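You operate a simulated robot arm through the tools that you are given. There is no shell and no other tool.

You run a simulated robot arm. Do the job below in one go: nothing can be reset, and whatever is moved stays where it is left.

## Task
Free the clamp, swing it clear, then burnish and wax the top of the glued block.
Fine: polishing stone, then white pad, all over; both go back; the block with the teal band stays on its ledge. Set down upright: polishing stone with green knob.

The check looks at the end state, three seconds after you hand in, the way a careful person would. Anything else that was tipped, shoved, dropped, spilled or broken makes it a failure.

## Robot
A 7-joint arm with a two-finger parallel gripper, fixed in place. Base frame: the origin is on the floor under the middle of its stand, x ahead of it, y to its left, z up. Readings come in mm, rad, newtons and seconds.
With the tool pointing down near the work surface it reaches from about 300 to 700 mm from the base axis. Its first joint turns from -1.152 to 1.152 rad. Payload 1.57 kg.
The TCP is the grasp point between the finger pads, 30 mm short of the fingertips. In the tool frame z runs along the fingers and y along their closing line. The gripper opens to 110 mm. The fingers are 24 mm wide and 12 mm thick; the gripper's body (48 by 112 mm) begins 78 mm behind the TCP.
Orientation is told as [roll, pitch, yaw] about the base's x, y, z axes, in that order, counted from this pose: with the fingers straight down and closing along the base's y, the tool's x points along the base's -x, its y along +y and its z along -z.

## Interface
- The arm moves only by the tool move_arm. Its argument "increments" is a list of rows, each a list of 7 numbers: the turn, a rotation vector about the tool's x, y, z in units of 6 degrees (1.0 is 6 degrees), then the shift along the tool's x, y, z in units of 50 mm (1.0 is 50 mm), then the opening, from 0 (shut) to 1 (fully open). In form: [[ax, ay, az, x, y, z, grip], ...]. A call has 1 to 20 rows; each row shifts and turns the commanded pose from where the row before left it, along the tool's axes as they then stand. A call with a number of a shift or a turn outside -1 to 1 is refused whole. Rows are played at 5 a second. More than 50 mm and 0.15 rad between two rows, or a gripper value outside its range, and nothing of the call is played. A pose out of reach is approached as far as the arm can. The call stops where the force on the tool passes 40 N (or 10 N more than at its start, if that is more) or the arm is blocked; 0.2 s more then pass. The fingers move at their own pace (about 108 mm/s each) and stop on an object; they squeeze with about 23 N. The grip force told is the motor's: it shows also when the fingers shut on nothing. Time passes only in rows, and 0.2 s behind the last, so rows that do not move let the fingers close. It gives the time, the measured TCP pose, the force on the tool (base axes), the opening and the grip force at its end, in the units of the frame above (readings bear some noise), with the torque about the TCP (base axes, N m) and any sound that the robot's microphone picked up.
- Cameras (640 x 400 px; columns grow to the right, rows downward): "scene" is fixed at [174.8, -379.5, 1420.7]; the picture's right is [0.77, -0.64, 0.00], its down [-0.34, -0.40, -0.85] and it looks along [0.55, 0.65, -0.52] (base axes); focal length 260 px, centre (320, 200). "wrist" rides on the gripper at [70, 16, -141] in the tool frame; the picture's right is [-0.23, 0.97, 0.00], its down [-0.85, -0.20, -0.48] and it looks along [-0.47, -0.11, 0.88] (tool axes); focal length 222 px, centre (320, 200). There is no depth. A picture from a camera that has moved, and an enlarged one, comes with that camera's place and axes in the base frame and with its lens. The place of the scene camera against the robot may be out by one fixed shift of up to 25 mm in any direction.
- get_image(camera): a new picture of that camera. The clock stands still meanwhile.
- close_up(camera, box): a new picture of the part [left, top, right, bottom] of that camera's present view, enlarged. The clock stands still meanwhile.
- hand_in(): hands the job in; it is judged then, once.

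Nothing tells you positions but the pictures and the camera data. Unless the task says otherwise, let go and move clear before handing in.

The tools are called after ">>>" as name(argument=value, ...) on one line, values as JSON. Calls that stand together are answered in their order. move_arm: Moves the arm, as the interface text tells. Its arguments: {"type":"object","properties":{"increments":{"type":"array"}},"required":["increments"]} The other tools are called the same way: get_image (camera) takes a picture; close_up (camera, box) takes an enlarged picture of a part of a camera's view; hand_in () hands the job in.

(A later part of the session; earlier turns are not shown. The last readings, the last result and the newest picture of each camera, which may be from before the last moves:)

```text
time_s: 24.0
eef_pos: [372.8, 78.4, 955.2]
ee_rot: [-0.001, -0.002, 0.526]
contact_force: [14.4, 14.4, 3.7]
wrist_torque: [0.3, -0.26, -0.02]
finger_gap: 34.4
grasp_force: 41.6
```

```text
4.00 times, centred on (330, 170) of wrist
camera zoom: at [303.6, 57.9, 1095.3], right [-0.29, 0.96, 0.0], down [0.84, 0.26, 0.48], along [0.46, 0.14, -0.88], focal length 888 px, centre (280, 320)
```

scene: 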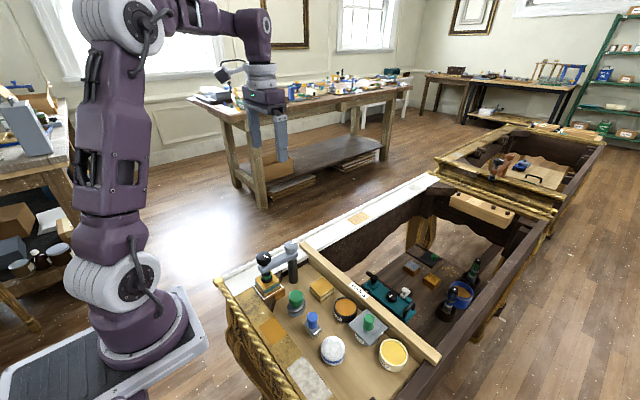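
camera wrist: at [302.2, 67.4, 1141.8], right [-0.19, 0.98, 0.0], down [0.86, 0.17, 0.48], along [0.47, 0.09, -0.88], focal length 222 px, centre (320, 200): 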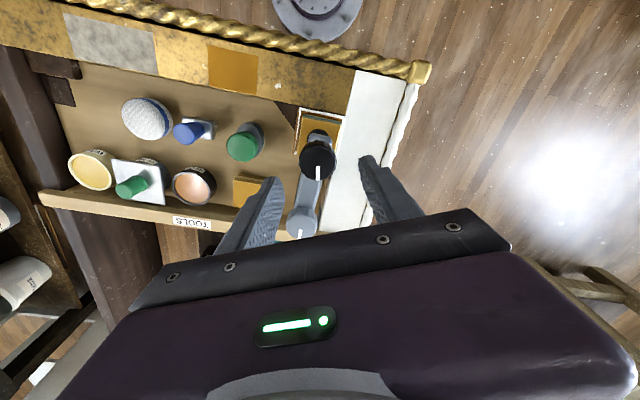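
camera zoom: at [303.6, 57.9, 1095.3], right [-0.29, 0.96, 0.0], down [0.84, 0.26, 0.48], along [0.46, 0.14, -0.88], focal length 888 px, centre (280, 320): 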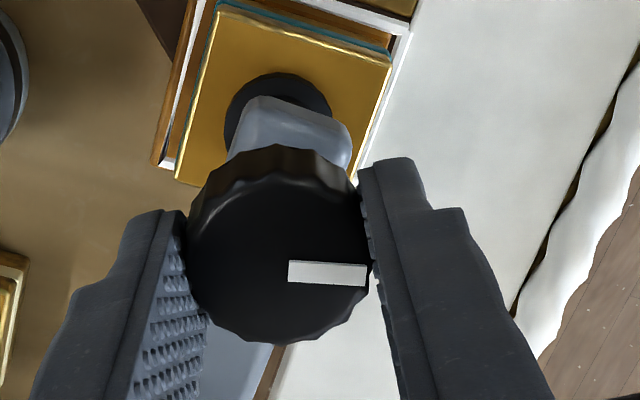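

>>> close_up(camera="scene", box=[256, 268, 284, 290])

>>> move_arm(increments=[[0, 0, -1, 0, 0, -0.01, 0], [0, 0, -1, 0, 0, -0.01, 0], [0, 0, -1, 0, 0, -0.01, 0], [0, 0, -1, 0, 0, -0.01, 0], [0, 0, -1, 0, 0, 0, 0], [0, 0, 0, 0, 0, 0, 0]])

>>> close_up(camera="scene", box=[250, 250, 300, 300])

>>> close_up(camera="scene", box=[256, 268, 284, 290])

```text
16.00 times, centred on (270, 279) of scene
camera zoom: at [175.1, -379.2, 1420.8], right [0.77, -0.64, 0.0], down [-0.34, -0.4, -0.85], along [0.55, 0.65, -0.52], focal length 4154 px, centre (1120, -1064)
```

zoom: 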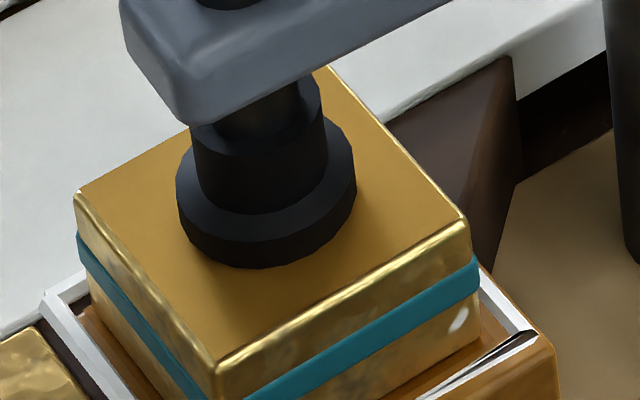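

```text
time_s: 25.4
eef_pos: [372.0, 78.8, 956.3]
ee_rot: [0.0, 0.0, 1.051]
contact_force: [-0.5, 28.0, -3.5]
wrist_torque: [0.66, -0.15, -0.02]
finger_gap: 34.1
grasp_force: 42.0
```

```text
8.00 times, centred on (275, 275) of scene
camera zoom: at [174.8, -378.8, 1420.9], right [0.77, -0.64, 0.0], down [-0.34, -0.4, -0.85], along [0.55, 0.65, -0.52], focal length 2077 px, centre (680, -400)
```

zoom: 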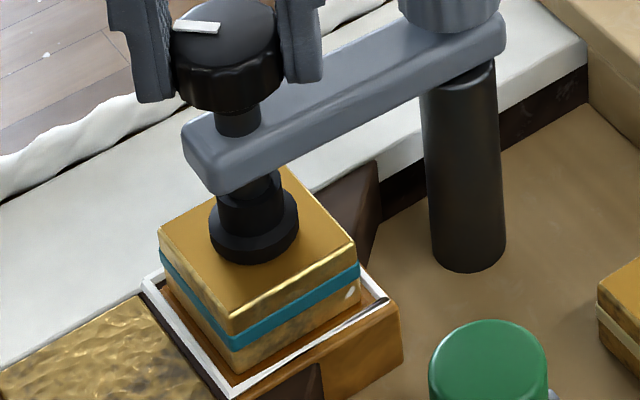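

```text
16.00 times, centred on (270, 279) of scene
camera zoom: at [174.8, -378.8, 1420.9], right [0.77, -0.64, 0.0], down [-0.34, -0.4, -0.85], along [0.55, 0.65, -0.52], focal length 4154 px, centre (1120, -1064)
```

zoom: 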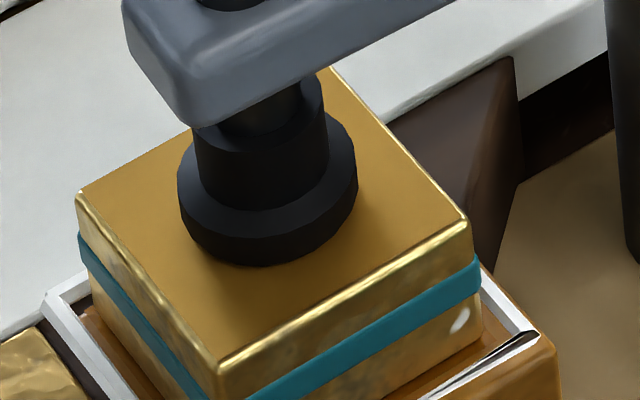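

The knob keeps rising and the foot seems to be just starting to lift off. I'll release, rewind the wrist and re-grip for another turn.

>>> move_arm(increments=[[0, 0, 0, 0, 0, 0, 0.3], [0, 0, 0, 0, 0, 0, 0.58], [0, 0, 0, 0, 0, 0, 0.58], [0, 0, 0, 0, 0, -0.5, 0.58], [0, 0, 0, 0, 0, -0.4, 0.58], [0, 0, 0, 0, 0, 0, 0.58]])

>>> move_arm(increments=[[0, 0, 1, 0, 0, 0, 0.58], [0, 0, 1, 0, 0, 0, 0.58], [0, 0, 1, 0, 0, 0, 0.58], [0, 0, 1, 0, 0, 0, 0.58], [0, 0, 1, 0, 0, 0, 0.58], [0, 0, 1, 0, 0, 0, 0.58], [0, 0, 1, 0, 0, 0, 0.58], [0, 0, 1, 0, 0, 0, 0.58], [0, 0, 1, 0, 0, 0, 0.58], [0, 0, 1, 0, 0, 0, 0.58], [0, 0, 1, 0, 0, 0, 0.58], [0, 0, 1, 0, 0, 0, 0.58], [0, 0, 1, 0, 0, 0, 0.58], [0, 0, 1, 0, 0, 0, 0.58], [0, 0, 1, 0, 0, 0, 0.58], [0, 0, 1, 0, 0, 0, 0.58], [0, 0, 1, 0, 0, 0, 0.58], [0, 0, 1, 0, 0, 0, 0.58], [0, 0, 1, 0, 0, 0, 0.58], [0, 0, 1, 0, 0, 0, 0.58]])

>>> close_up(camera="wrist", box=[270, 100, 370, 200])

>>> close_up(camera="scene", box=[240, 230, 340, 310])

>>> close_up(camera="scene", box=[256, 268, 284, 290])

```text
time_s: 26.8
eef_pos: [373.7, 78.6, 1002.8]
ee_rot: [0.001, 0.001, 1.048]
contact_force: [0.4, -0.4, 0.3]
wrist_torque: [0.02, -0.01, -0.04]
finger_gap: 63.9
grasp_force: 0.1
```

```text
time_s: 31.0
eef_pos: [372.5, 78.8, 1002.6]
ee_rot: [0.001, 0.0, -1.048]
contact_force: [-0.7, -0.3, 0.5]
wrist_torque: [-0.02, -0.02, -0.03]
finger_gap: 63.5
grasp_force: 0.0
```

```text
4.00 times, centred on (320, 150) of wrist
camera zoom: at [351.2, 146.6, 1142.8], right [0.96, 0.29, 0.0], down [0.25, -0.84, 0.48], along [0.14, -0.46, -0.88], focal length 888 px, centre (320, 400)
```

zoom: 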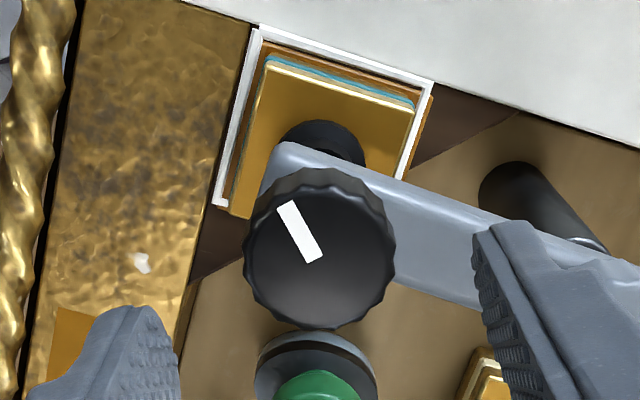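

```text
5.00 times, centred on (290, 270) of scene
camera zoom: at [174.8, -379.5, 1420.7], right [0.77, -0.64, 0.0], down [-0.34, -0.4, -0.85], along [0.55, 0.65, -0.52], focal length 1298 px, centre (470, -150)
```

zoom: 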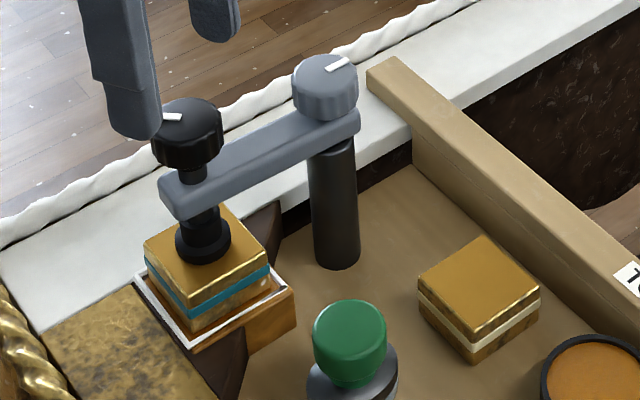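

```text
16.00 times, centred on (270, 279) of scene
camera zoom: at [174.8, -379.5, 1420.7], right [0.77, -0.64, 0.0], down [-0.34, -0.4, -0.85], along [0.55, 0.65, -0.52], focal length 4154 px, centre (1120, -1064)
```

zoom: 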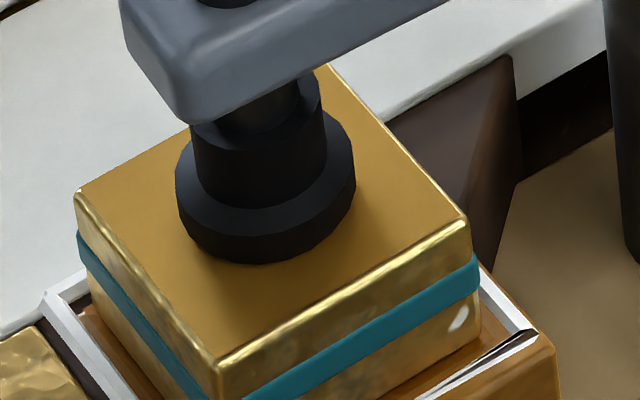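

>>> move_arm(increments=[[0, 0, 0, 0, 0, 0.48, 0.58], [0, 0, 0, 0, 0, 0.46, 0.58], [0, 0, 0, 0, 0, 0, 0.4], [0, 0, 0, 0, 0, 0, 0], [0, 0, 0, 0, 0, 0, 0], [0, 0, 0, 0, 0, 0, 0]])

>>> move_arm(increments=[[0, 0, -1, 0, 0, 0, 0], [0, 0, -1, 0, 0, -0.003, 0], [0, 0, -1, 0, 0, -0.003, 0], [0, 0, -1, 0, 0, -0.003, 0], [0, 0, -1, 0, 0, -0.003, 0], [0, 0, -1, 0, 0, -0.003, 0], [0, 0, -1, 0, 0, -0.003, 0], [0, 0, -1, 0, 0, -0.003, 0], [0, 0, -1, 0, 0, -0.003, 0], [0, 0, -1, 0, 0, -0.003, 0], [0, 0, 0, 0, 0, 0, 0]])

>>> close_up(camera="scene", box=[256, 268, 284, 290])

```text
time_s: 32.4
eef_pos: [371.3, 80.1, 954.4]
ee_rot: [-0.001, 0.001, -1.047]
contact_force: [-3.2, 0.2, -1.4]
wrist_torque: [-0.05, 0.07, -0.02]
finger_gap: 33.8
grasp_force: 41.9
```

```text
time_s: 34.8
eef_pos: [373.3, 79.3, 955.9]
ee_rot: [-0.001, -0.002, 0.003]
contact_force: [2.0, 5.3, -4.2]
wrist_torque: [0.09, -0.18, -0.58]
finger_gap: 35.0
grasp_force: 42.0
```

```text
16.00 times, centred on (270, 279) of scene
camera zoom: at [174.9, -379.4, 1420.7], right [0.77, -0.64, 0.0], down [-0.34, -0.4, -0.85], along [0.55, 0.65, -0.52], focal length 4154 px, centre (1120, -1064)
```

zoom: 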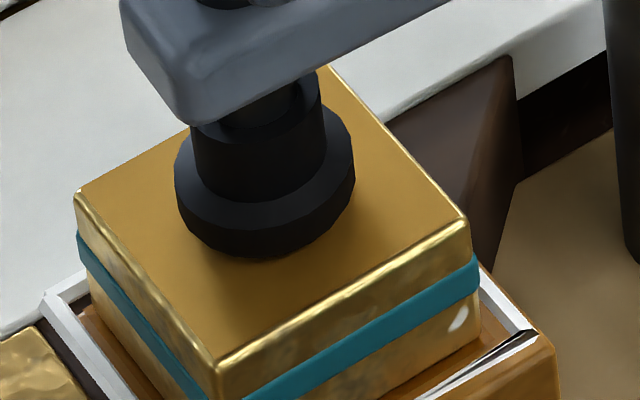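

The torque has jumped to -0.58 N·m, so the screw is likely at its end stop, and the foot has lifted about 2 mm. I'll check the knob, then let go.

>>> close_up(camera="wrist", box=[280, 120, 380, 220])

>>> move_arm(increments=[[0, 0, 0, 0, 0, 0, 0.3], [0, 0, 0, 0, 0, 0, 0.58], [0, 0, 0, 0, 0, 0, 0.58], [0, 0, 0, 0, 0, -0.5, 0.58], [0, 0, 0, 0, 0, -0.5, 0.58], [0, 0, 0, 0, 0, 0, 0.58]])

>>> close_up(camera="wrist", box=[270, 80, 370, 220])

>>> close_up(camera="scene", box=[240, 230, 340, 310])

>>> close_up(camera="scene", box=[256, 268, 284, 290])

```text
4.00 times, centred on (330, 170) of wrist
camera zoom: at [301.7, 94.5, 1097.1], right [0.23, 0.97, 0.0], down [0.86, -0.2, 0.48], along [0.47, -0.11, -0.88], focal length 888 px, centre (280, 320)
```

zoom: 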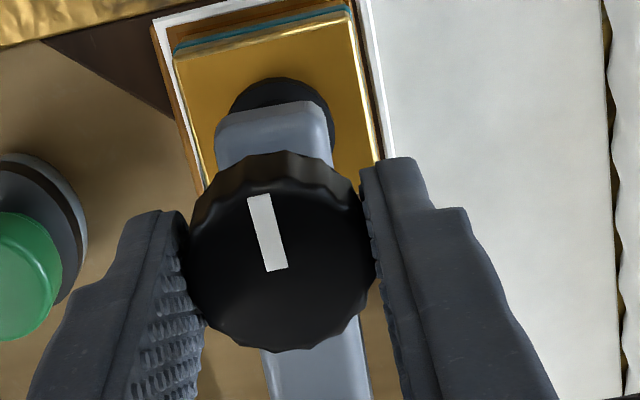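

```text
time_s: 36.2
eef_pos: [372.5, 79.5, 1006.7]
ee_rot: [0.001, 0.0, 0.001]
contact_force: [0.1, -0.3, 0.7]
wrist_torque: [-0.03, -0.04, -0.02]
finger_gap: 63.9
grasp_force: 0.0
```

```text
2.86 times, centred on (320, 150) of wrist
camera zoom: at [302.1, 94.3, 1147.4], right [0.23, 0.97, 0.0], down [0.85, -0.2, 0.48], along [0.47, -0.11, -0.88], focal length 635 px, centre (320, 343)
```

zoom: 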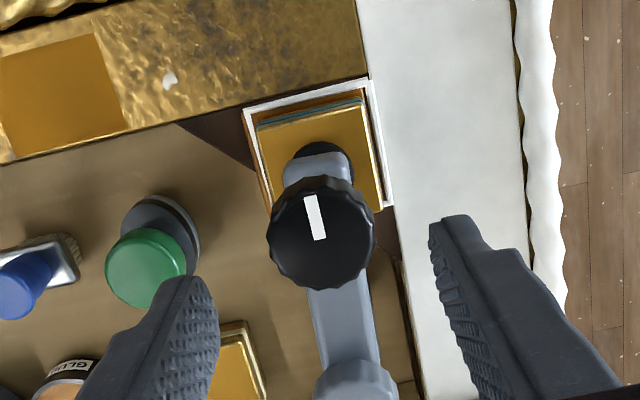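

```text
5.00 times, centred on (290, 270) of scene
camera zoom: at [174.7, -379.6, 1420.7], right [0.77, -0.64, 0.0], down [-0.34, -0.4, -0.85], along [0.55, 0.65, -0.52], focal length 1298 px, centre (470, -150)
```

zoom: 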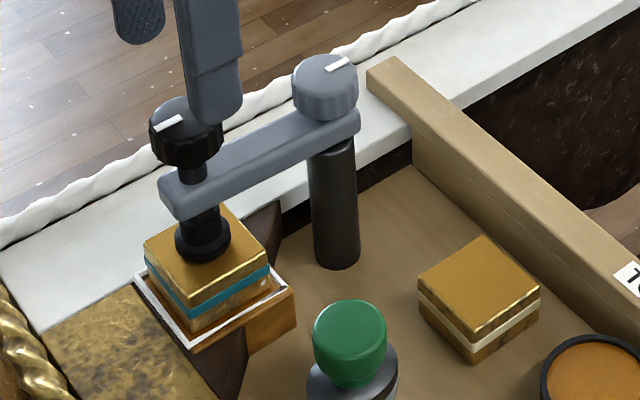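

```text
16.00 times, centred on (270, 279) of scene
camera zoom: at [174.7, -379.6, 1420.7], right [0.77, -0.64, 0.0], down [-0.34, -0.4, -0.85], along [0.55, 0.65, -0.52], focal length 4154 px, centre (1120, -1064)
```

zoom: 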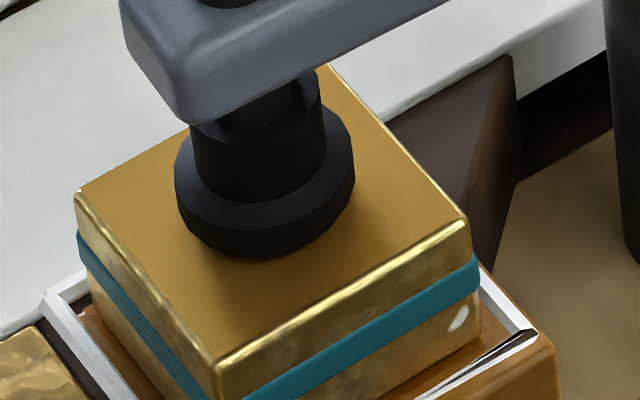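

The screw has reached its end stop (about 260° in total), the pressure ring is dark and the foot hangs about 2 mm above the block. Next I'll place closed fingers on the -y side of the clamp arm and push it toward +y over the white frame, where nothing stands.

>>> move_arm(increments=[[0, 0, 0, -0.39, -0.4, 0, 0.58], [0, 0, 0, -0.39, -0.4, 0, 0.2], [0, 0, 0, 0, 0, 0, 0], [0, 0, 0, 0, 0, 0, 0], [0, 0, 0, 0, 0, 0.56, 0], [0, 0, 0, 0, 0, 0.56, 0], [0, 0, 0, 0, 0, 0.52, 0], [0, 0, 0, 0, 0, 0, 0]])

>>> get_image(camera="wrist")

>>> close_up(camera="scene", box=[240, 220, 340, 310])

```text
time_s: 38.0
eef_pos: [410.4, 39.1, 924.7]
ee_rot: [-0.001, 0.001, 0.002]
contact_force: [0.5, 1.1, 0.6]
wrist_torque: [0.02, -0.05, -0.03]
finger_gap: 0.2
grasp_force: 21.6
```

```text
taken
camera wrist: at [340.0, 54.9, 1064.5], right [0.23, 0.97, 0.0], down [0.85, -0.2, 0.48], along [0.47, -0.11, -0.88], focal length 222 px, centre (320, 200)
```

wrist: 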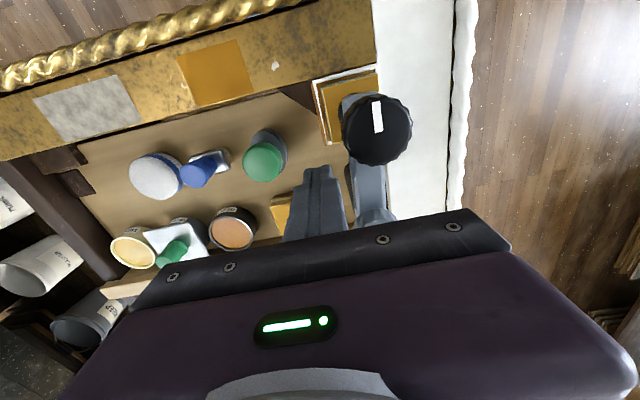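

```text
4.44 times, centred on (290, 265) of scene
camera zoom: at [174.8, -379.5, 1420.7], right [0.77, -0.64, 0.0], down [-0.34, -0.4, -0.85], along [0.55, 0.65, -0.52], focal length 1154 px, centre (453, -89)
```

zoom: 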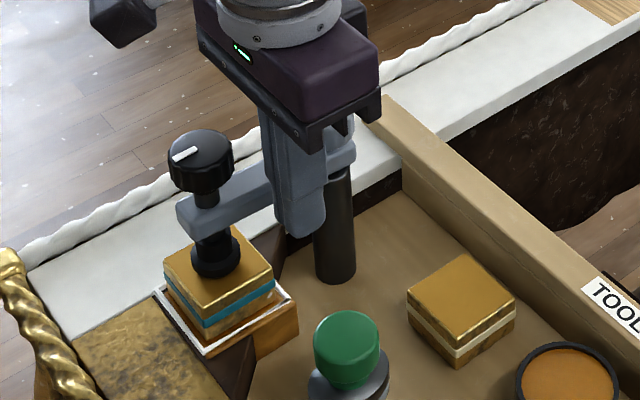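

The closed fingers are beside the arm. I'll push gently toward +y in small steps.

>>> move_arm(increments=[[0, 0, 0, 0, 0.1, 0, 0], [0, 0, 0, 0, 0.1, 0, 0], [0, 0, 0, 0, 0.1, 0, 0], [0, 0, 0, 0, 0.1, 0, 0], [0, 0, 0, 0, 0.1, 0, 0]])

>>> close_up(camera="scene", box=[240, 220, 340, 310])

```text
time_s: 39.2
eef_pos: [411.1, 63.6, 923.2]
ee_rot: [0.001, 0.001, 0.001]
contact_force: [-3.4, -1.4, -2.2]
wrist_torque: [-0.04, 0.05, 0.0]
finger_gap: 0.2
grasp_force: 21.0
```

```text
4.44 times, centred on (290, 265) of scene
camera zoom: at [174.7, -379.6, 1420.7], right [0.77, -0.64, 0.0], down [-0.34, -0.4, -0.85], along [0.55, 0.65, -0.52], focal length 1154 px, centre (453, -89)
```

zoom: 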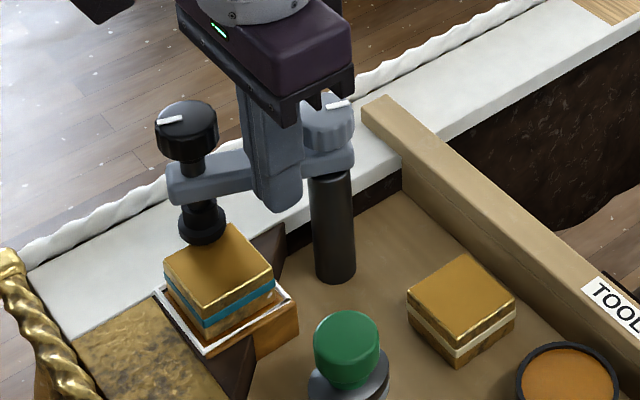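

The clamp arm swings freely with very little force. I'll continue around the post until it points to +y.

>>> move_arm(increments=[[0, 0, 0, 0.07, 0.09, 0, 0], [0, 0, 0, 0.07, 0.09, 0, 0], [0, 0, 0, 0, 0.13, 0, 0], [0, 0, 0, 0, 0.13, 0, 0], [0, 0, 0, -0.04, 0.12, 0, 0], [0, 0, 0, -0.04, 0.12, 0, 0], [0, 0, 0, -0.07, 0.105, 0, 0], [0, 0, 0, -0.07, 0.105, 0, 0], [0, 0, 0, 0, 0, 0, 0]])

>>> close_up(camera="scene", box=[240, 210, 340, 300])

>>> get_image(camera="wrist")

```text
time_s: 41.2
eef_pos: [415.1, 108.3, 924.6]
ee_rot: [-0.001, 0.001, 0.0]
contact_force: [-0.4, -0.5, -0.3]
wrist_torque: [-0.01, -0.02, -0.01]
finger_gap: 0.0
grasp_force: 21.3
```

```text
4.44 times, centred on (290, 255) of scene
camera zoom: at [174.8, -379.5, 1420.7], right [0.77, -0.64, 0.0], down [-0.34, -0.4, -0.85], along [0.55, 0.65, -0.52], focal length 1154 px, centre (453, -44)
```

zoom: 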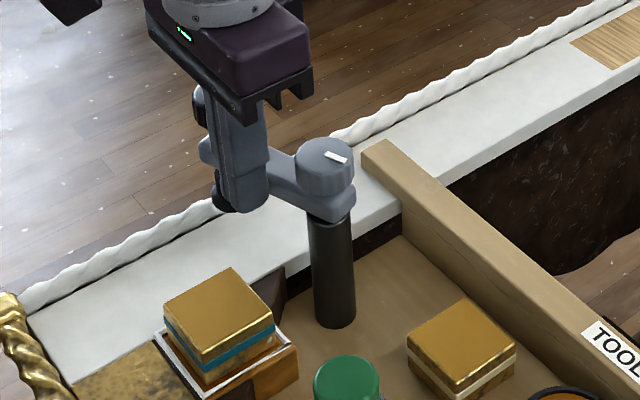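

```text
taken
camera wrist: at [344.7, 124.2, 1064.6], right [0.23, 0.97, 0.0], down [0.85, -0.2, 0.48], along [0.47, -0.11, -0.88], focal length 222 px, centre (320, 200)
```

wrist: 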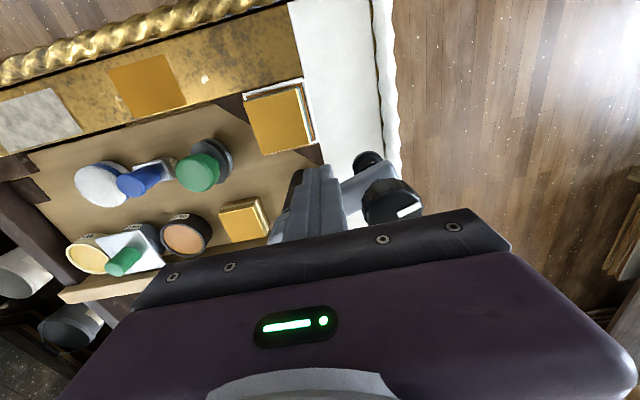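

>>> move_arm(increments=[[0, 0, 0, -0.125, 0.085, 0, 0], [0, 0, 0, -0.125, 0.085, 0, 0], [0, 0, 0, -0.1, 0.04, 0, 0], [0, 0, 0, 0, 0, 0, 0]])

>>> close_up(camera="scene", box=[240, 210, 340, 300])

```text
time_s: 42.2
eef_pos: [428.1, 117.5, 923.3]
ee_rot: [-0.003, 0.012, -0.001]
contact_force: [-38.0, -6.4, 10.3]
wrist_torque: [0.25, 0.46, -0.01]
finger_gap: 0.2
grasp_force: 21.2
```

```text
4.44 times, centred on (290, 255) of scene
camera zoom: at [173.6, -379.8, 1420.8], right [0.77, -0.64, 0.0], down [-0.33, -0.4, -0.85], along [0.55, 0.65, -0.52], focal length 1154 px, centre (453, -44)
```

zoom: 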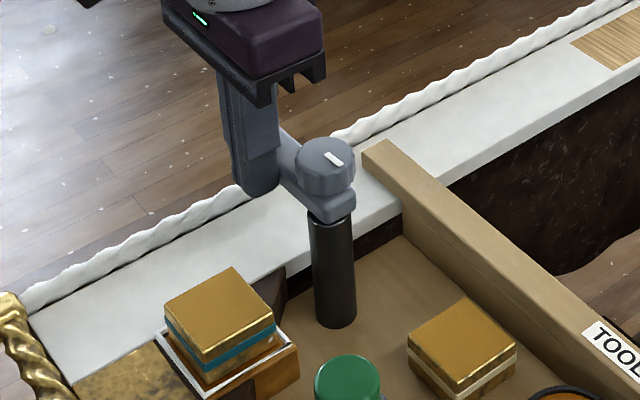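

The arm seems to have reached its end stop, with force in -x. I'll back off right away and rise clear.

>>> move_arm(increments=[[0, 0, 0, 0.15, -0.05, 0, 0], [0, 0, 0, 0.25, -0.1, 0, 0], [0, 0, 0, 0, 0, 0, 0]])

>>> move_arm(increments=[[0, 0, 0, 0, 0, -0.6, 0], [0, 0, 0, 0, 0, -0.6, 0.3], [0, 0, 0, 0, 0, -0.6, 0.6], [0, 0, 0, 0, 0, 0, 0.6]])

>>> get_image(camera="wrist")

>>> close_up(camera="scene", box=[230, 210, 340, 310])

```text
time_s: 43.0
eef_pos: [412.3, 111.4, 922.5]
ee_rot: [0.002, -0.002, 0.001]
contact_force: [-0.5, -0.5, 0.2]
wrist_torque: [-0.02, -0.01, 0.03]
finger_gap: 0.0
grasp_force: 21.5
```

```text
time_s: 44.0
eef_pos: [412.3, 110.4, 1015.0]
ee_rot: [-0.002, 0.001, 0.0]
contact_force: [0.4, 0.1, 0.5]
wrist_torque: [0.02, 0.01, 0.0]
finger_gap: 66.0
grasp_force: 0.0
```

```text
taken
camera wrist: at [341.4, 126.6, 1154.5], right [0.23, 0.97, 0.0], down [0.85, -0.2, 0.48], along [0.47, -0.11, -0.88], focal length 222 px, centre (320, 200)
```

wrist: 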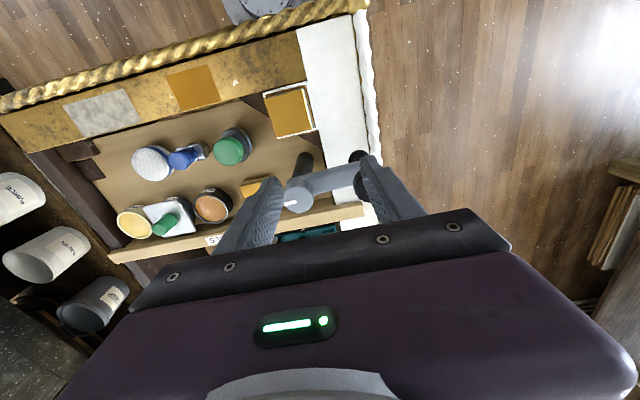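

```text
4.00 times, centred on (285, 260) of scene
camera zoom: at [174.7, -379.6, 1420.7], right [0.77, -0.64, 0.0], down [-0.34, -0.4, -0.85], along [0.55, 0.65, -0.52], focal length 1039 px, centre (460, -40)
```

zoom: 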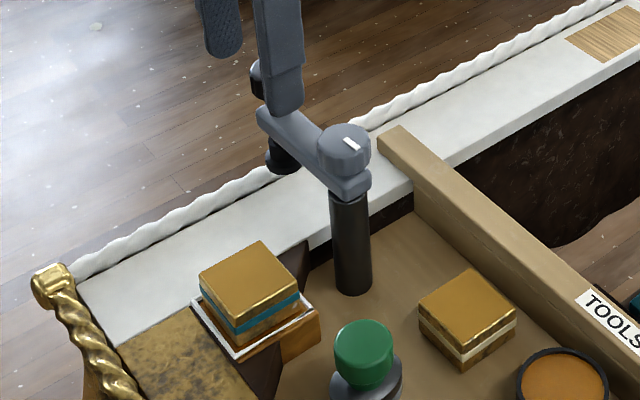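

The clamp is clear at about +y, and the block hasn't moved. I'll take a close reference picture of the block top and measure the stone again.

>>> close_up(camera="scene", box=[248, 262, 298, 302])

>>> close_up(camera="wrist", box=[250, 70, 330, 150])

>>> close_up(camera="wrist", box=[190, 110, 270, 190])

```text
10.00 times, centred on (273, 282) of scene
camera zoom: at [174.7, -379.6, 1420.7], right [0.77, -0.64, 0.0], down [-0.34, -0.4, -0.85], along [0.55, 0.65, -0.52], focal length 2596 px, centre (790, -620)
```

zoom: 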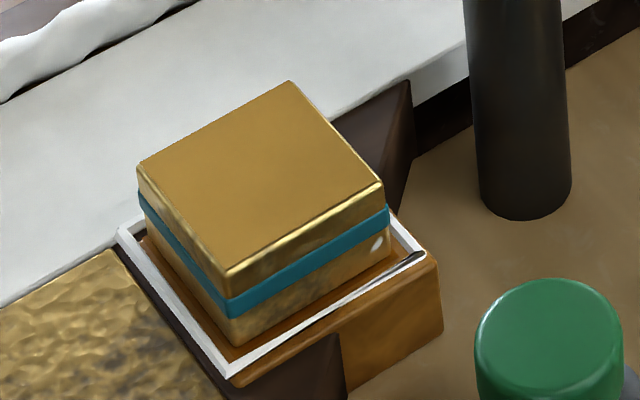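

```text
5.00 times, centred on (290, 110) of wrist
camera zoom: at [341.4, 126.6, 1154.5], right [0.23, 0.97, 0.0], down [0.85, -0.2, 0.48], along [0.47, -0.11, -0.88], focal length 1111 px, centre (470, 650)
```

zoom: 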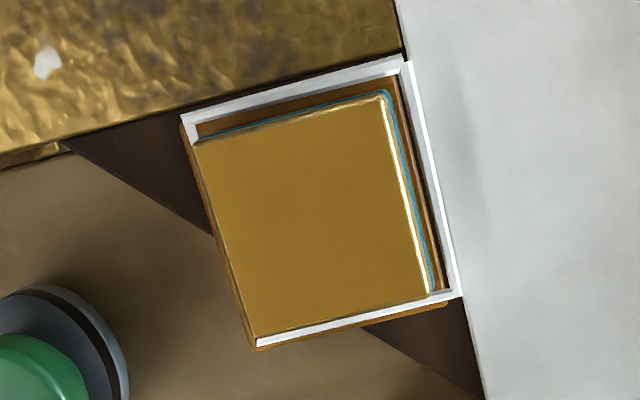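

```text
5.00 times, centred on (230, 150) of wrist
camera zoom: at [341.4, 126.6, 1154.5], right [0.23, 0.97, 0.0], down [0.85, -0.2, 0.48], along [0.47, -0.11, -0.88], focal length 1111 px, centre (770, 450)
```

zoom: 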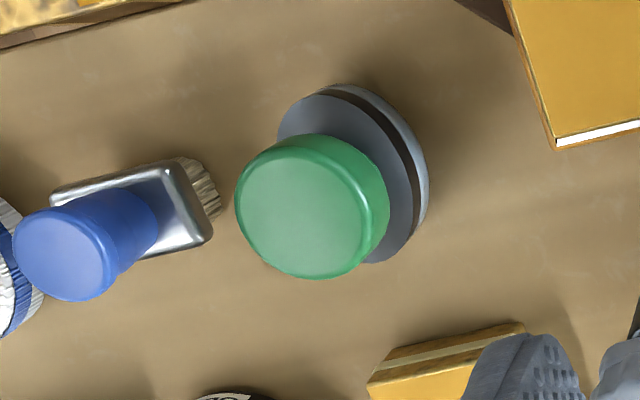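

The block top is a uniform gold face, centred near (374, 78). Now I'll move above the polishing stone to find its centre and orientation for grasping.

>>> move_arm(increments=[[0, 0, 0, 0.06, -0.66, 0, 0.7], [0, 0, 0, 0.06, -0.66, 0.1, 0.7], [0, 0, 0, 0.06, -0.65, 0.4, 0.7], [0, 0, 0, 0.05, -0.65, 0.6, 0.7], [0, 0, 0, 0, 0, 0, 0.7]])

>>> get_image(camera="wrist")

>>> close_up(camera="wrist", box=[280, 110, 360, 180])

```text
time_s: 45.2
eef_pos: [399.9, -19.5, 960.5]
ee_rot: [0.001, -0.002, 0.0]
contact_force: [-0.5, 0.2, -0.9]
wrist_torque: [0.04, 0.02, 0.0]
finger_gap: 77.0
grasp_force: 0.0
```

```text
taken
camera wrist: at [330.6, -3.9, 1100.4], right [0.23, 0.97, 0.0], down [0.85, -0.2, 0.48], along [0.47, -0.11, -0.88], focal length 222 px, centre (320, 200)
```

wrist: 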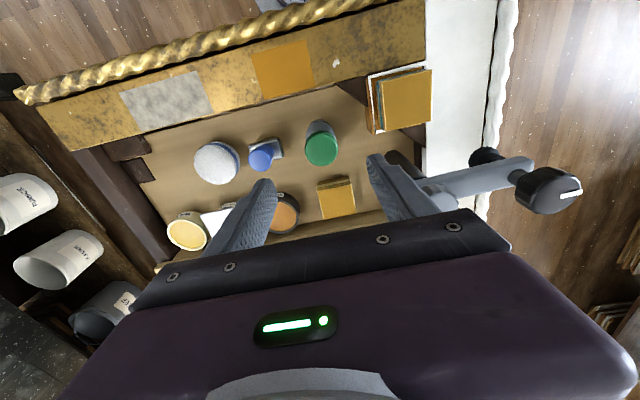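

```text
5.71 times, centred on (320, 145) of wrist
camera zoom: at [330.6, -3.9, 1100.4], right [0.23, 0.97, 0.0], down [0.85, -0.2, 0.48], along [0.47, -0.11, -0.88], focal length 1269 px, centre (320, 514)
```

zoom: 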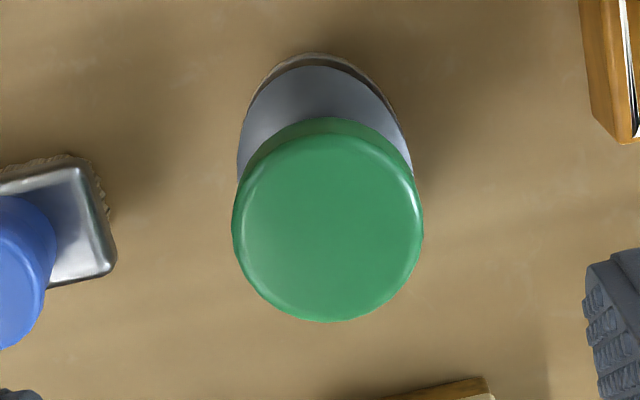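

The stone's knob is about 1.6 mm in +x and 0.7 mm in +y from the tool axis. I'll narrow the fingers so they clear the brush, descend to fingertip height z ≈ 824, and grip the green knob.

>>> move_arm(increments=[[0, 0, 0, -0.032, 0.014, 0, 0.48], [0, 0, 0, 0, 0, 0.6, 0.48], [0, 0, 0, 0, 0, 0.6, 0.48], [0, 0, 0, 0, 0, 0.5, 0.48], [0, 0, 0, 0, 0, 0.3, 0.48], [0, 0, 0, 0, 0, 0.1, 0.48], [0, 0, 0, 0, 0, 0, 0.48]])

>>> get_image(camera="wrist")

>>> close_up(camera="scene", box=[270, 270, 330, 330])

```text
time_s: 46.8
eef_pos: [402.1, -19.2, 853.2]
ee_rot: [0.001, -0.003, 0.0]
contact_force: [0.1, 0.2, -0.1]
wrist_torque: [-0.01, 0.0, 0.02]
finger_gap: 53.0
grasp_force: 0.2
```

```text
taken
camera wrist: at [331.6, -2.9, 994.0], right [0.23, 0.97, 0.0], down [0.85, -0.2, 0.48], along [0.47, -0.11, -0.88], focal length 222 px, centre (320, 200)
```

wrist: 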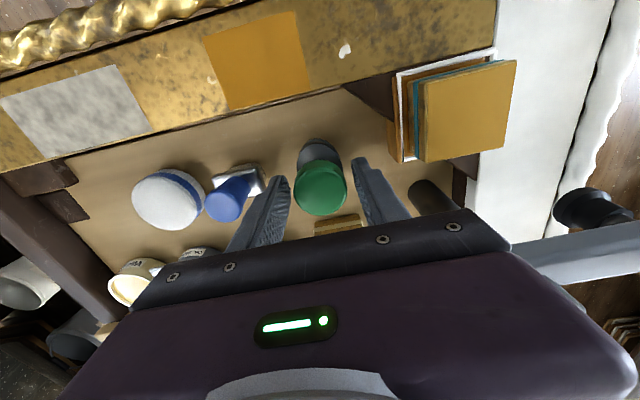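

```text
6.67 times, centred on (300, 300) of scene
camera zoom: at [174.8, -379.5, 1420.7], right [0.77, -0.64, 0.0], down [-0.34, -0.4, -0.85], along [0.55, 0.65, -0.52], focal length 1731 px, centre (453, -467)
```

zoom: 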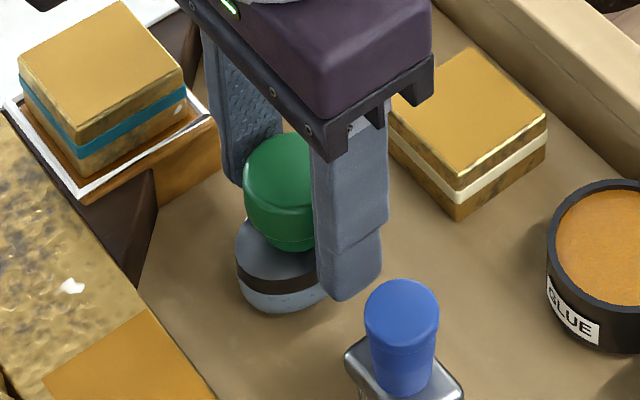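

The fingers straddle the knob properly. I'll close the grip and check.

>>> move_arm(increments=[[0, 0, 0, 0, 0, 0, 0.3], [0, 0, 0, 0, 0, 0, 0], [0, 0, 0, 0, 0, 0, 0], [0, 0, 0, 0, 0, 0, 0]])

>>> close_up(camera="wrist", box=[270, 110, 370, 230])

>>> close_up(camera="scene", box=[270, 270, 330, 330])

```text
time_s: 47.8
eef_pos: [402.0, -18.2, 853.9]
ee_rot: [0.0, 0.0, 0.0]
contact_force: [0.6, -0.4, 0.2]
wrist_torque: [-0.02, -0.02, 0.01]
finger_gap: 36.8
grasp_force: 23.1
```

```text
3.33 times, centred on (320, 170) of wrist
camera zoom: at [331.6, -2.9, 994.1], right [0.23, 0.97, 0.0], down [0.85, -0.2, 0.48], along [0.47, -0.11, -0.88], focal length 740 px, centre (320, 300)
```

zoom: 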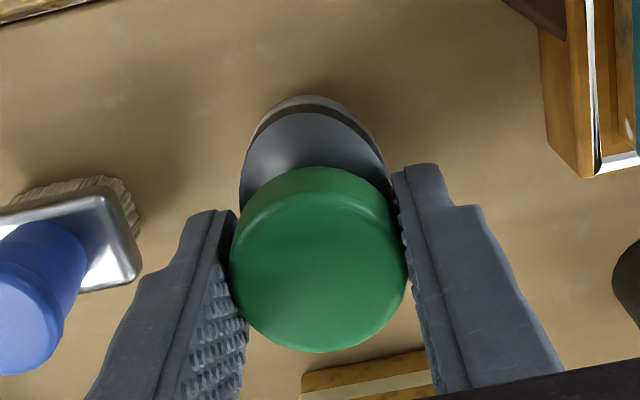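

```text
6.67 times, centred on (300, 300) of scene
camera zoom: at [174.8, -379.5, 1420.7], right [0.77, -0.64, 0.0], down [-0.34, -0.4, -0.85], along [0.55, 0.65, -0.52], focal length 1731 px, centre (453, -467)
```

zoom: 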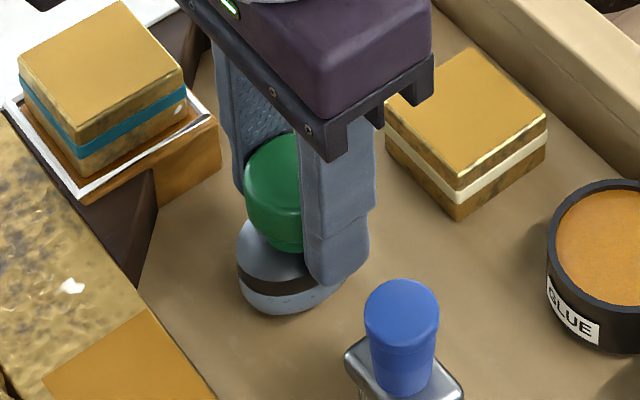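

The knob is gripped with a 36.8 mm gap. I'll lift a little and check it comes up straight.

>>> move_arm(increments=[[0, 0, 0, 0, 0, -0.1, 0], [0, 0, 0, 0, 0, -0.2, 0], [0, 0, 0, 0, 0, -0.3, 0], [0, 0, 0, 0, 0, 0, 0]])

>>> close_up(camera="scene", box=[270, 260, 330, 320])

>>> close_up(camera="wrist", box=[270, 110, 370, 230])

```text
time_s: 48.8
eef_pos: [402.5, -18.2, 884.7]
ee_rot: [0.0, 0.001, 0.001]
contact_force: [0.4, -0.5, -0.2]
wrist_torque: [-0.01, 0.01, -0.02]
finger_gap: 36.7
grasp_force: 23.2
```

```text
6.67 times, centred on (300, 290) of scene
camera zoom: at [174.8, -379.5, 1420.7], right [0.77, -0.64, 0.0], down [-0.34, -0.4, -0.85], along [0.55, 0.65, -0.52], focal length 1731 px, centre (453, -400)
```

zoom: 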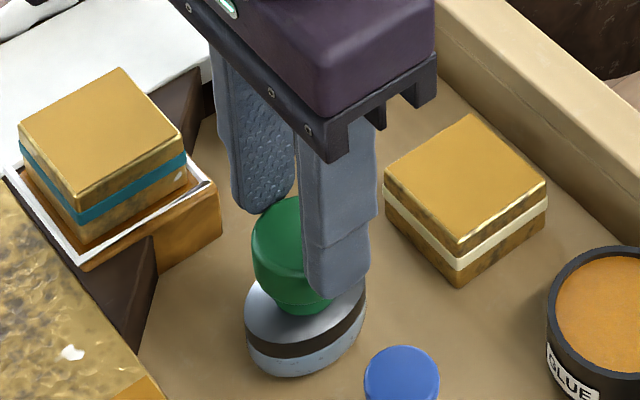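

```text
3.33 times, centred on (320, 170) of wrist
camera zoom: at [333.1, -3.0, 1024.9], right [0.23, 0.97, 0.0], down [0.86, -0.2, 0.48], along [0.47, -0.11, -0.88], focal length 740 px, centre (320, 300)
```

zoom: 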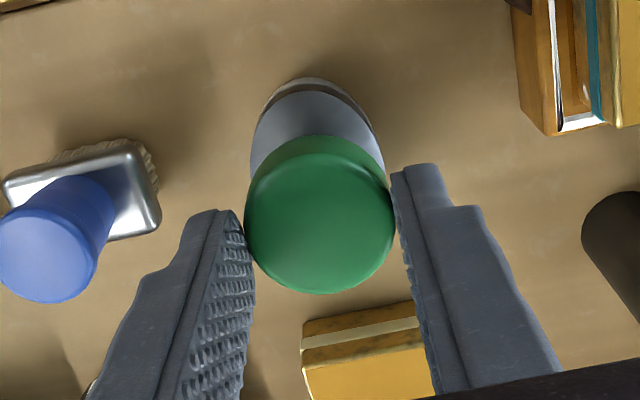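

The picture shows the stone stayed on the tray while the fingers slid up the knob. I'll look closely before trying again.

>>> close_up(camera="scene", box=[282, 272, 314, 304])

>>> close_up(camera="scene", box=[280, 290, 312, 322])

>>> close_up(camera="wrist", box=[295, 130, 345, 180])

```text
12.50 times, centred on (298, 288) of scene
camera zoom: at [174.8, -379.5, 1420.7], right [0.77, -0.64, 0.0], down [-0.34, -0.4, -0.85], along [0.55, 0.65, -0.52], focal length 3246 px, centre (595, -900)
```

zoom: 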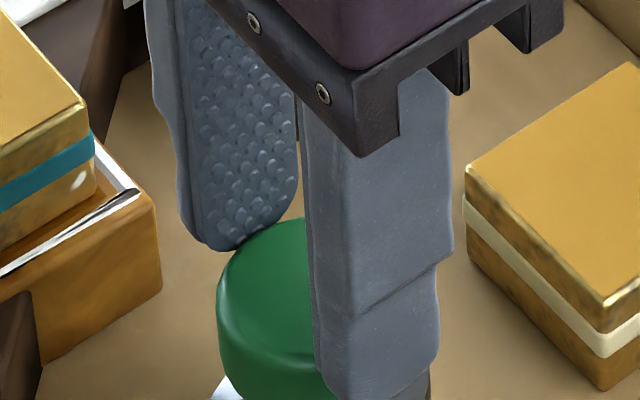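

```text
12.50 times, centred on (296, 306) of scene
camera zoom: at [174.8, -379.5, 1420.7], right [0.77, -0.64, 0.0], down [-0.34, -0.4, -0.85], along [0.55, 0.65, -0.52], focal length 3246 px, centre (620, -1125)
```

zoom: 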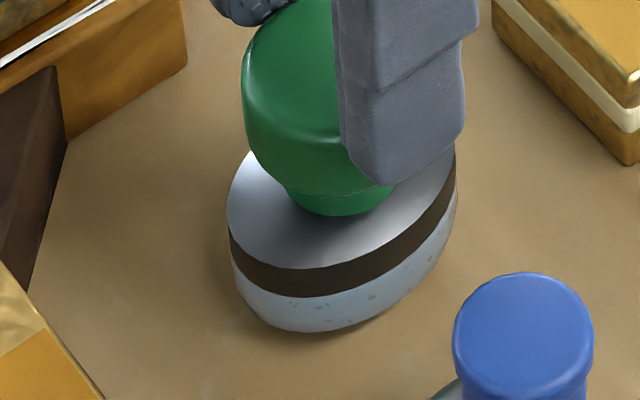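

```text
8.00 times, centred on (320, 155) of wrist
camera zoom: at [333.1, -3.0, 1024.9], right [0.23, 0.97, 0.0], down [0.86, -0.2, 0.48], along [0.47, -0.11, -0.88], focal length 1777 px, centre (320, 560)
```

zoom: 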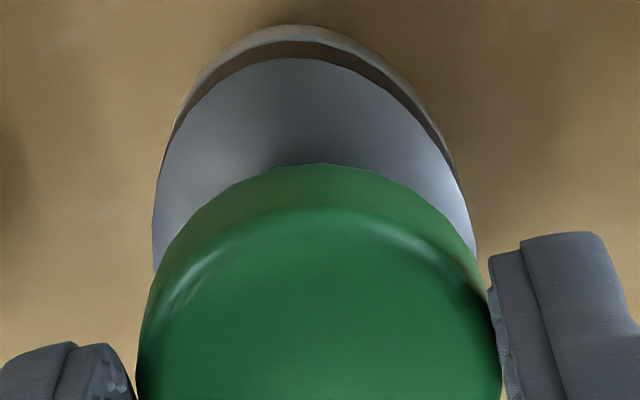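

>>> move_arm(increments=[[0, 0, 0, 0, 0, 0, 0.48], [0, 0, 0, 0, 0, 0, 0.48], [0, 0, 0, 0, 0, 0.3, 0.48], [0, 0, 0, 0, 0, 0.3, 0.48], [0, 0, 0, 0, 0, 0, 0.48]])

>>> close_up(camera="wrist", box=[270, 110, 370, 230])

>>> close_up(camera="scene", box=[282, 285, 314, 317])

```text
time_s: 50.0
eef_pos: [403.5, -18.2, 853.2]
ee_rot: [-0.001, 0.0, 0.0]
contact_force: [-0.3, 0.5, -0.7]
wrist_torque: [0.0, 0.0, 0.01]
finger_gap: 52.9
grasp_force: 0.0
```

```text
3.33 times, centred on (320, 170) of wrist
camera zoom: at [333.3, -3.3, 993.7], right [0.23, 0.97, 0.0], down [0.85, -0.2, 0.48], along [0.47, -0.11, -0.88], focal length 740 px, centre (320, 300)
```

zoom: 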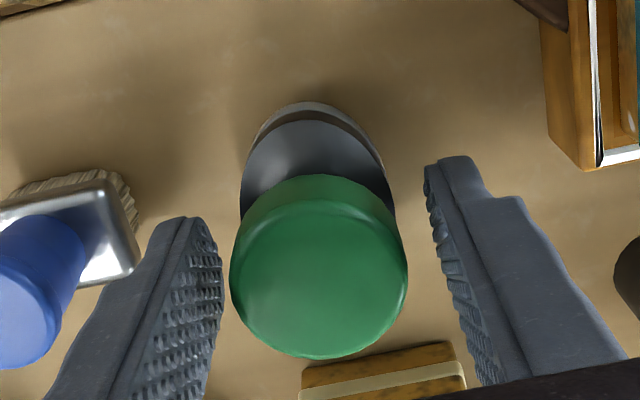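

```text
12.50 times, centred on (298, 301) of scene
camera zoom: at [174.8, -379.5, 1420.7], right [0.77, -0.64, 0.0], down [-0.34, -0.4, -0.85], along [0.55, 0.65, -0.52], focal length 3246 px, centre (595, -1062)
```

zoom: 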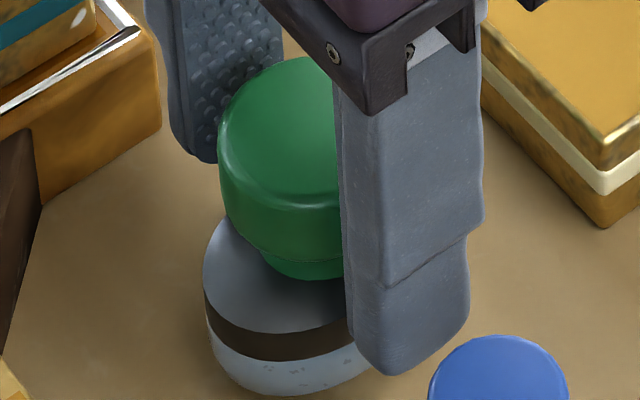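

>>> move_arm(increments=[[0, 0, 0, 0, 0, 0.04, 0.48], [0, 0, 0, 0, 0, 0, 0.3], [0, 0, 0, 0, 0, 0, 0], [0, 0, 0, 0, 0, 0, 0], [0, 0, 0, 0, 0, 0, 0], [0, 0, 0, 0, 0, 0, 0]])

>>> move_arm(increments=[[0, 0, 0, 0, 0, -0.04, 0], [0, 0, 0, 0, 0, 0, 0]])

>>> move_arm(increments=[[0, 0, 0, 0, 0, -0.06, 0], [0, 0, 0, 0, 0, 0, 0]])

>>> close_up(camera="wrist", box=[270, 110, 370, 230])

>>> close_up(camera="scene", box=[282, 285, 314, 317])

```text
time_s: 51.4
eef_pos: [404.4, -19.0, 851.3]
ee_rot: [-0.002, 0.0, -0.001]
contact_force: [-0.5, -0.3, -0.3]
wrist_torque: [0.0, -0.01, 0.03]
finger_gap: 37.2
grasp_force: 23.0
```

```text
time_s: 52.0
eef_pos: [404.1, -19.8, 852.8]
ee_rot: [-0.001, 0.0, 0.001]
contact_force: [0.5, 0.8, -0.9]
wrist_torque: [0.01, -0.02, -0.01]
finger_gap: 37.4
grasp_force: 23.0
```

```text
time_s: 52.6
eef_pos: [403.6, -19.4, 856.7]
ee_rot: [-0.001, 0.0, 0.002]
contact_force: [-0.1, 0.4, -0.8]
wrist_torque: [0.01, 0.03, -0.01]
finger_gap: 37.4
grasp_force: 23.0
```

```text
3.33 times, centred on (320, 170) of wrist
camera zoom: at [332.4, -3.2, 997.2], right [0.23, 0.97, 0.0], down [0.86, -0.2, 0.48], along [0.47, -0.11, -0.88], focal length 740 px, centre (320, 300)
```

zoom: 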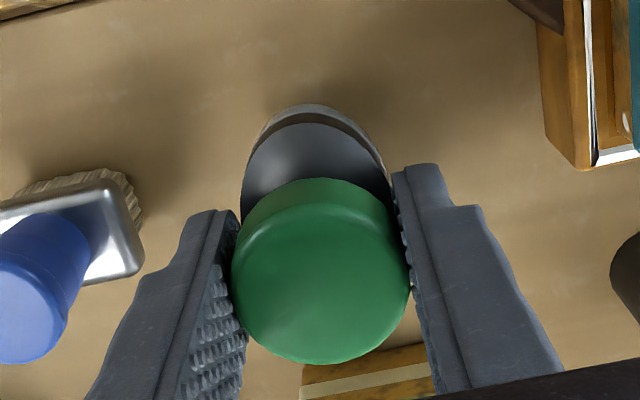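

```text
12.50 times, centred on (298, 301) of scene
camera zoom: at [174.8, -379.5, 1420.7], right [0.77, -0.64, 0.0], down [-0.34, -0.4, -0.85], along [0.55, 0.65, -0.52], focal length 3246 px, centre (595, -1062)
```

zoom: 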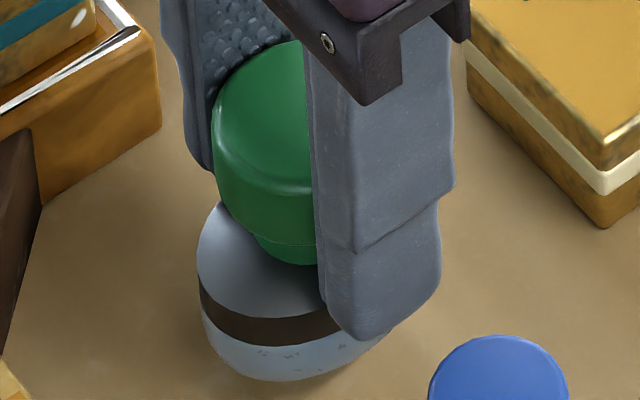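

This time the stone has lifted a few millimetres with the gripper. I'll keep lifting slowly and check for slip.

>>> move_arm(increments=[[0, 0, 0, 0, 0, -0.04, 0], [0, 0, 0, 0, 0, -0.04, 0], [0, 0, 0, 0, 0, -0.04, 0], [0, 0, 0, 0, 0, -0.04, 0], [0, 0, 0, 0, 0, 0, 0]])

>>> close_up(camera="wrist", box=[270, 110, 370, 230])

>>> close_up(camera="scene", box=[282, 285, 314, 317])

```text
time_s: 53.8
eef_pos: [402.2, -19.7, 864.4]
ee_rot: [0.0, 0.001, -0.001]
contact_force: [0.1, 0.0, -1.4]
wrist_torque: [0.01, -0.02, 0.0]
finger_gap: 37.1
grasp_force: 23.0
```

```text
3.33 times, centred on (320, 170) of wrist
camera zoom: at [332.4, -4.0, 1004.9], right [0.23, 0.97, 0.0], down [0.85, -0.2, 0.48], along [0.47, -0.11, -0.88], focal length 740 px, centre (320, 300)
```

zoom: 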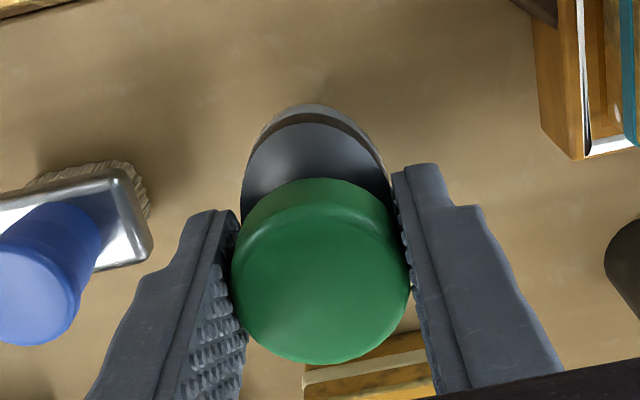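

```text
12.50 times, centred on (298, 301) of scene
camera zoom: at [174.8, -379.5, 1420.7], right [0.77, -0.64, 0.0], down [-0.34, -0.4, -0.85], along [0.55, 0.65, -0.52], focal length 3246 px, centre (595, -1062)
```

zoom: 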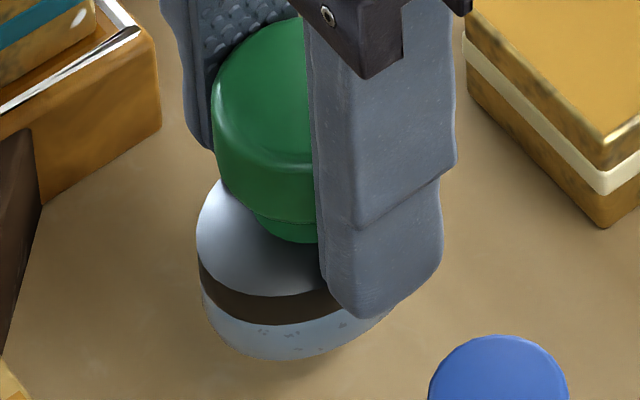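

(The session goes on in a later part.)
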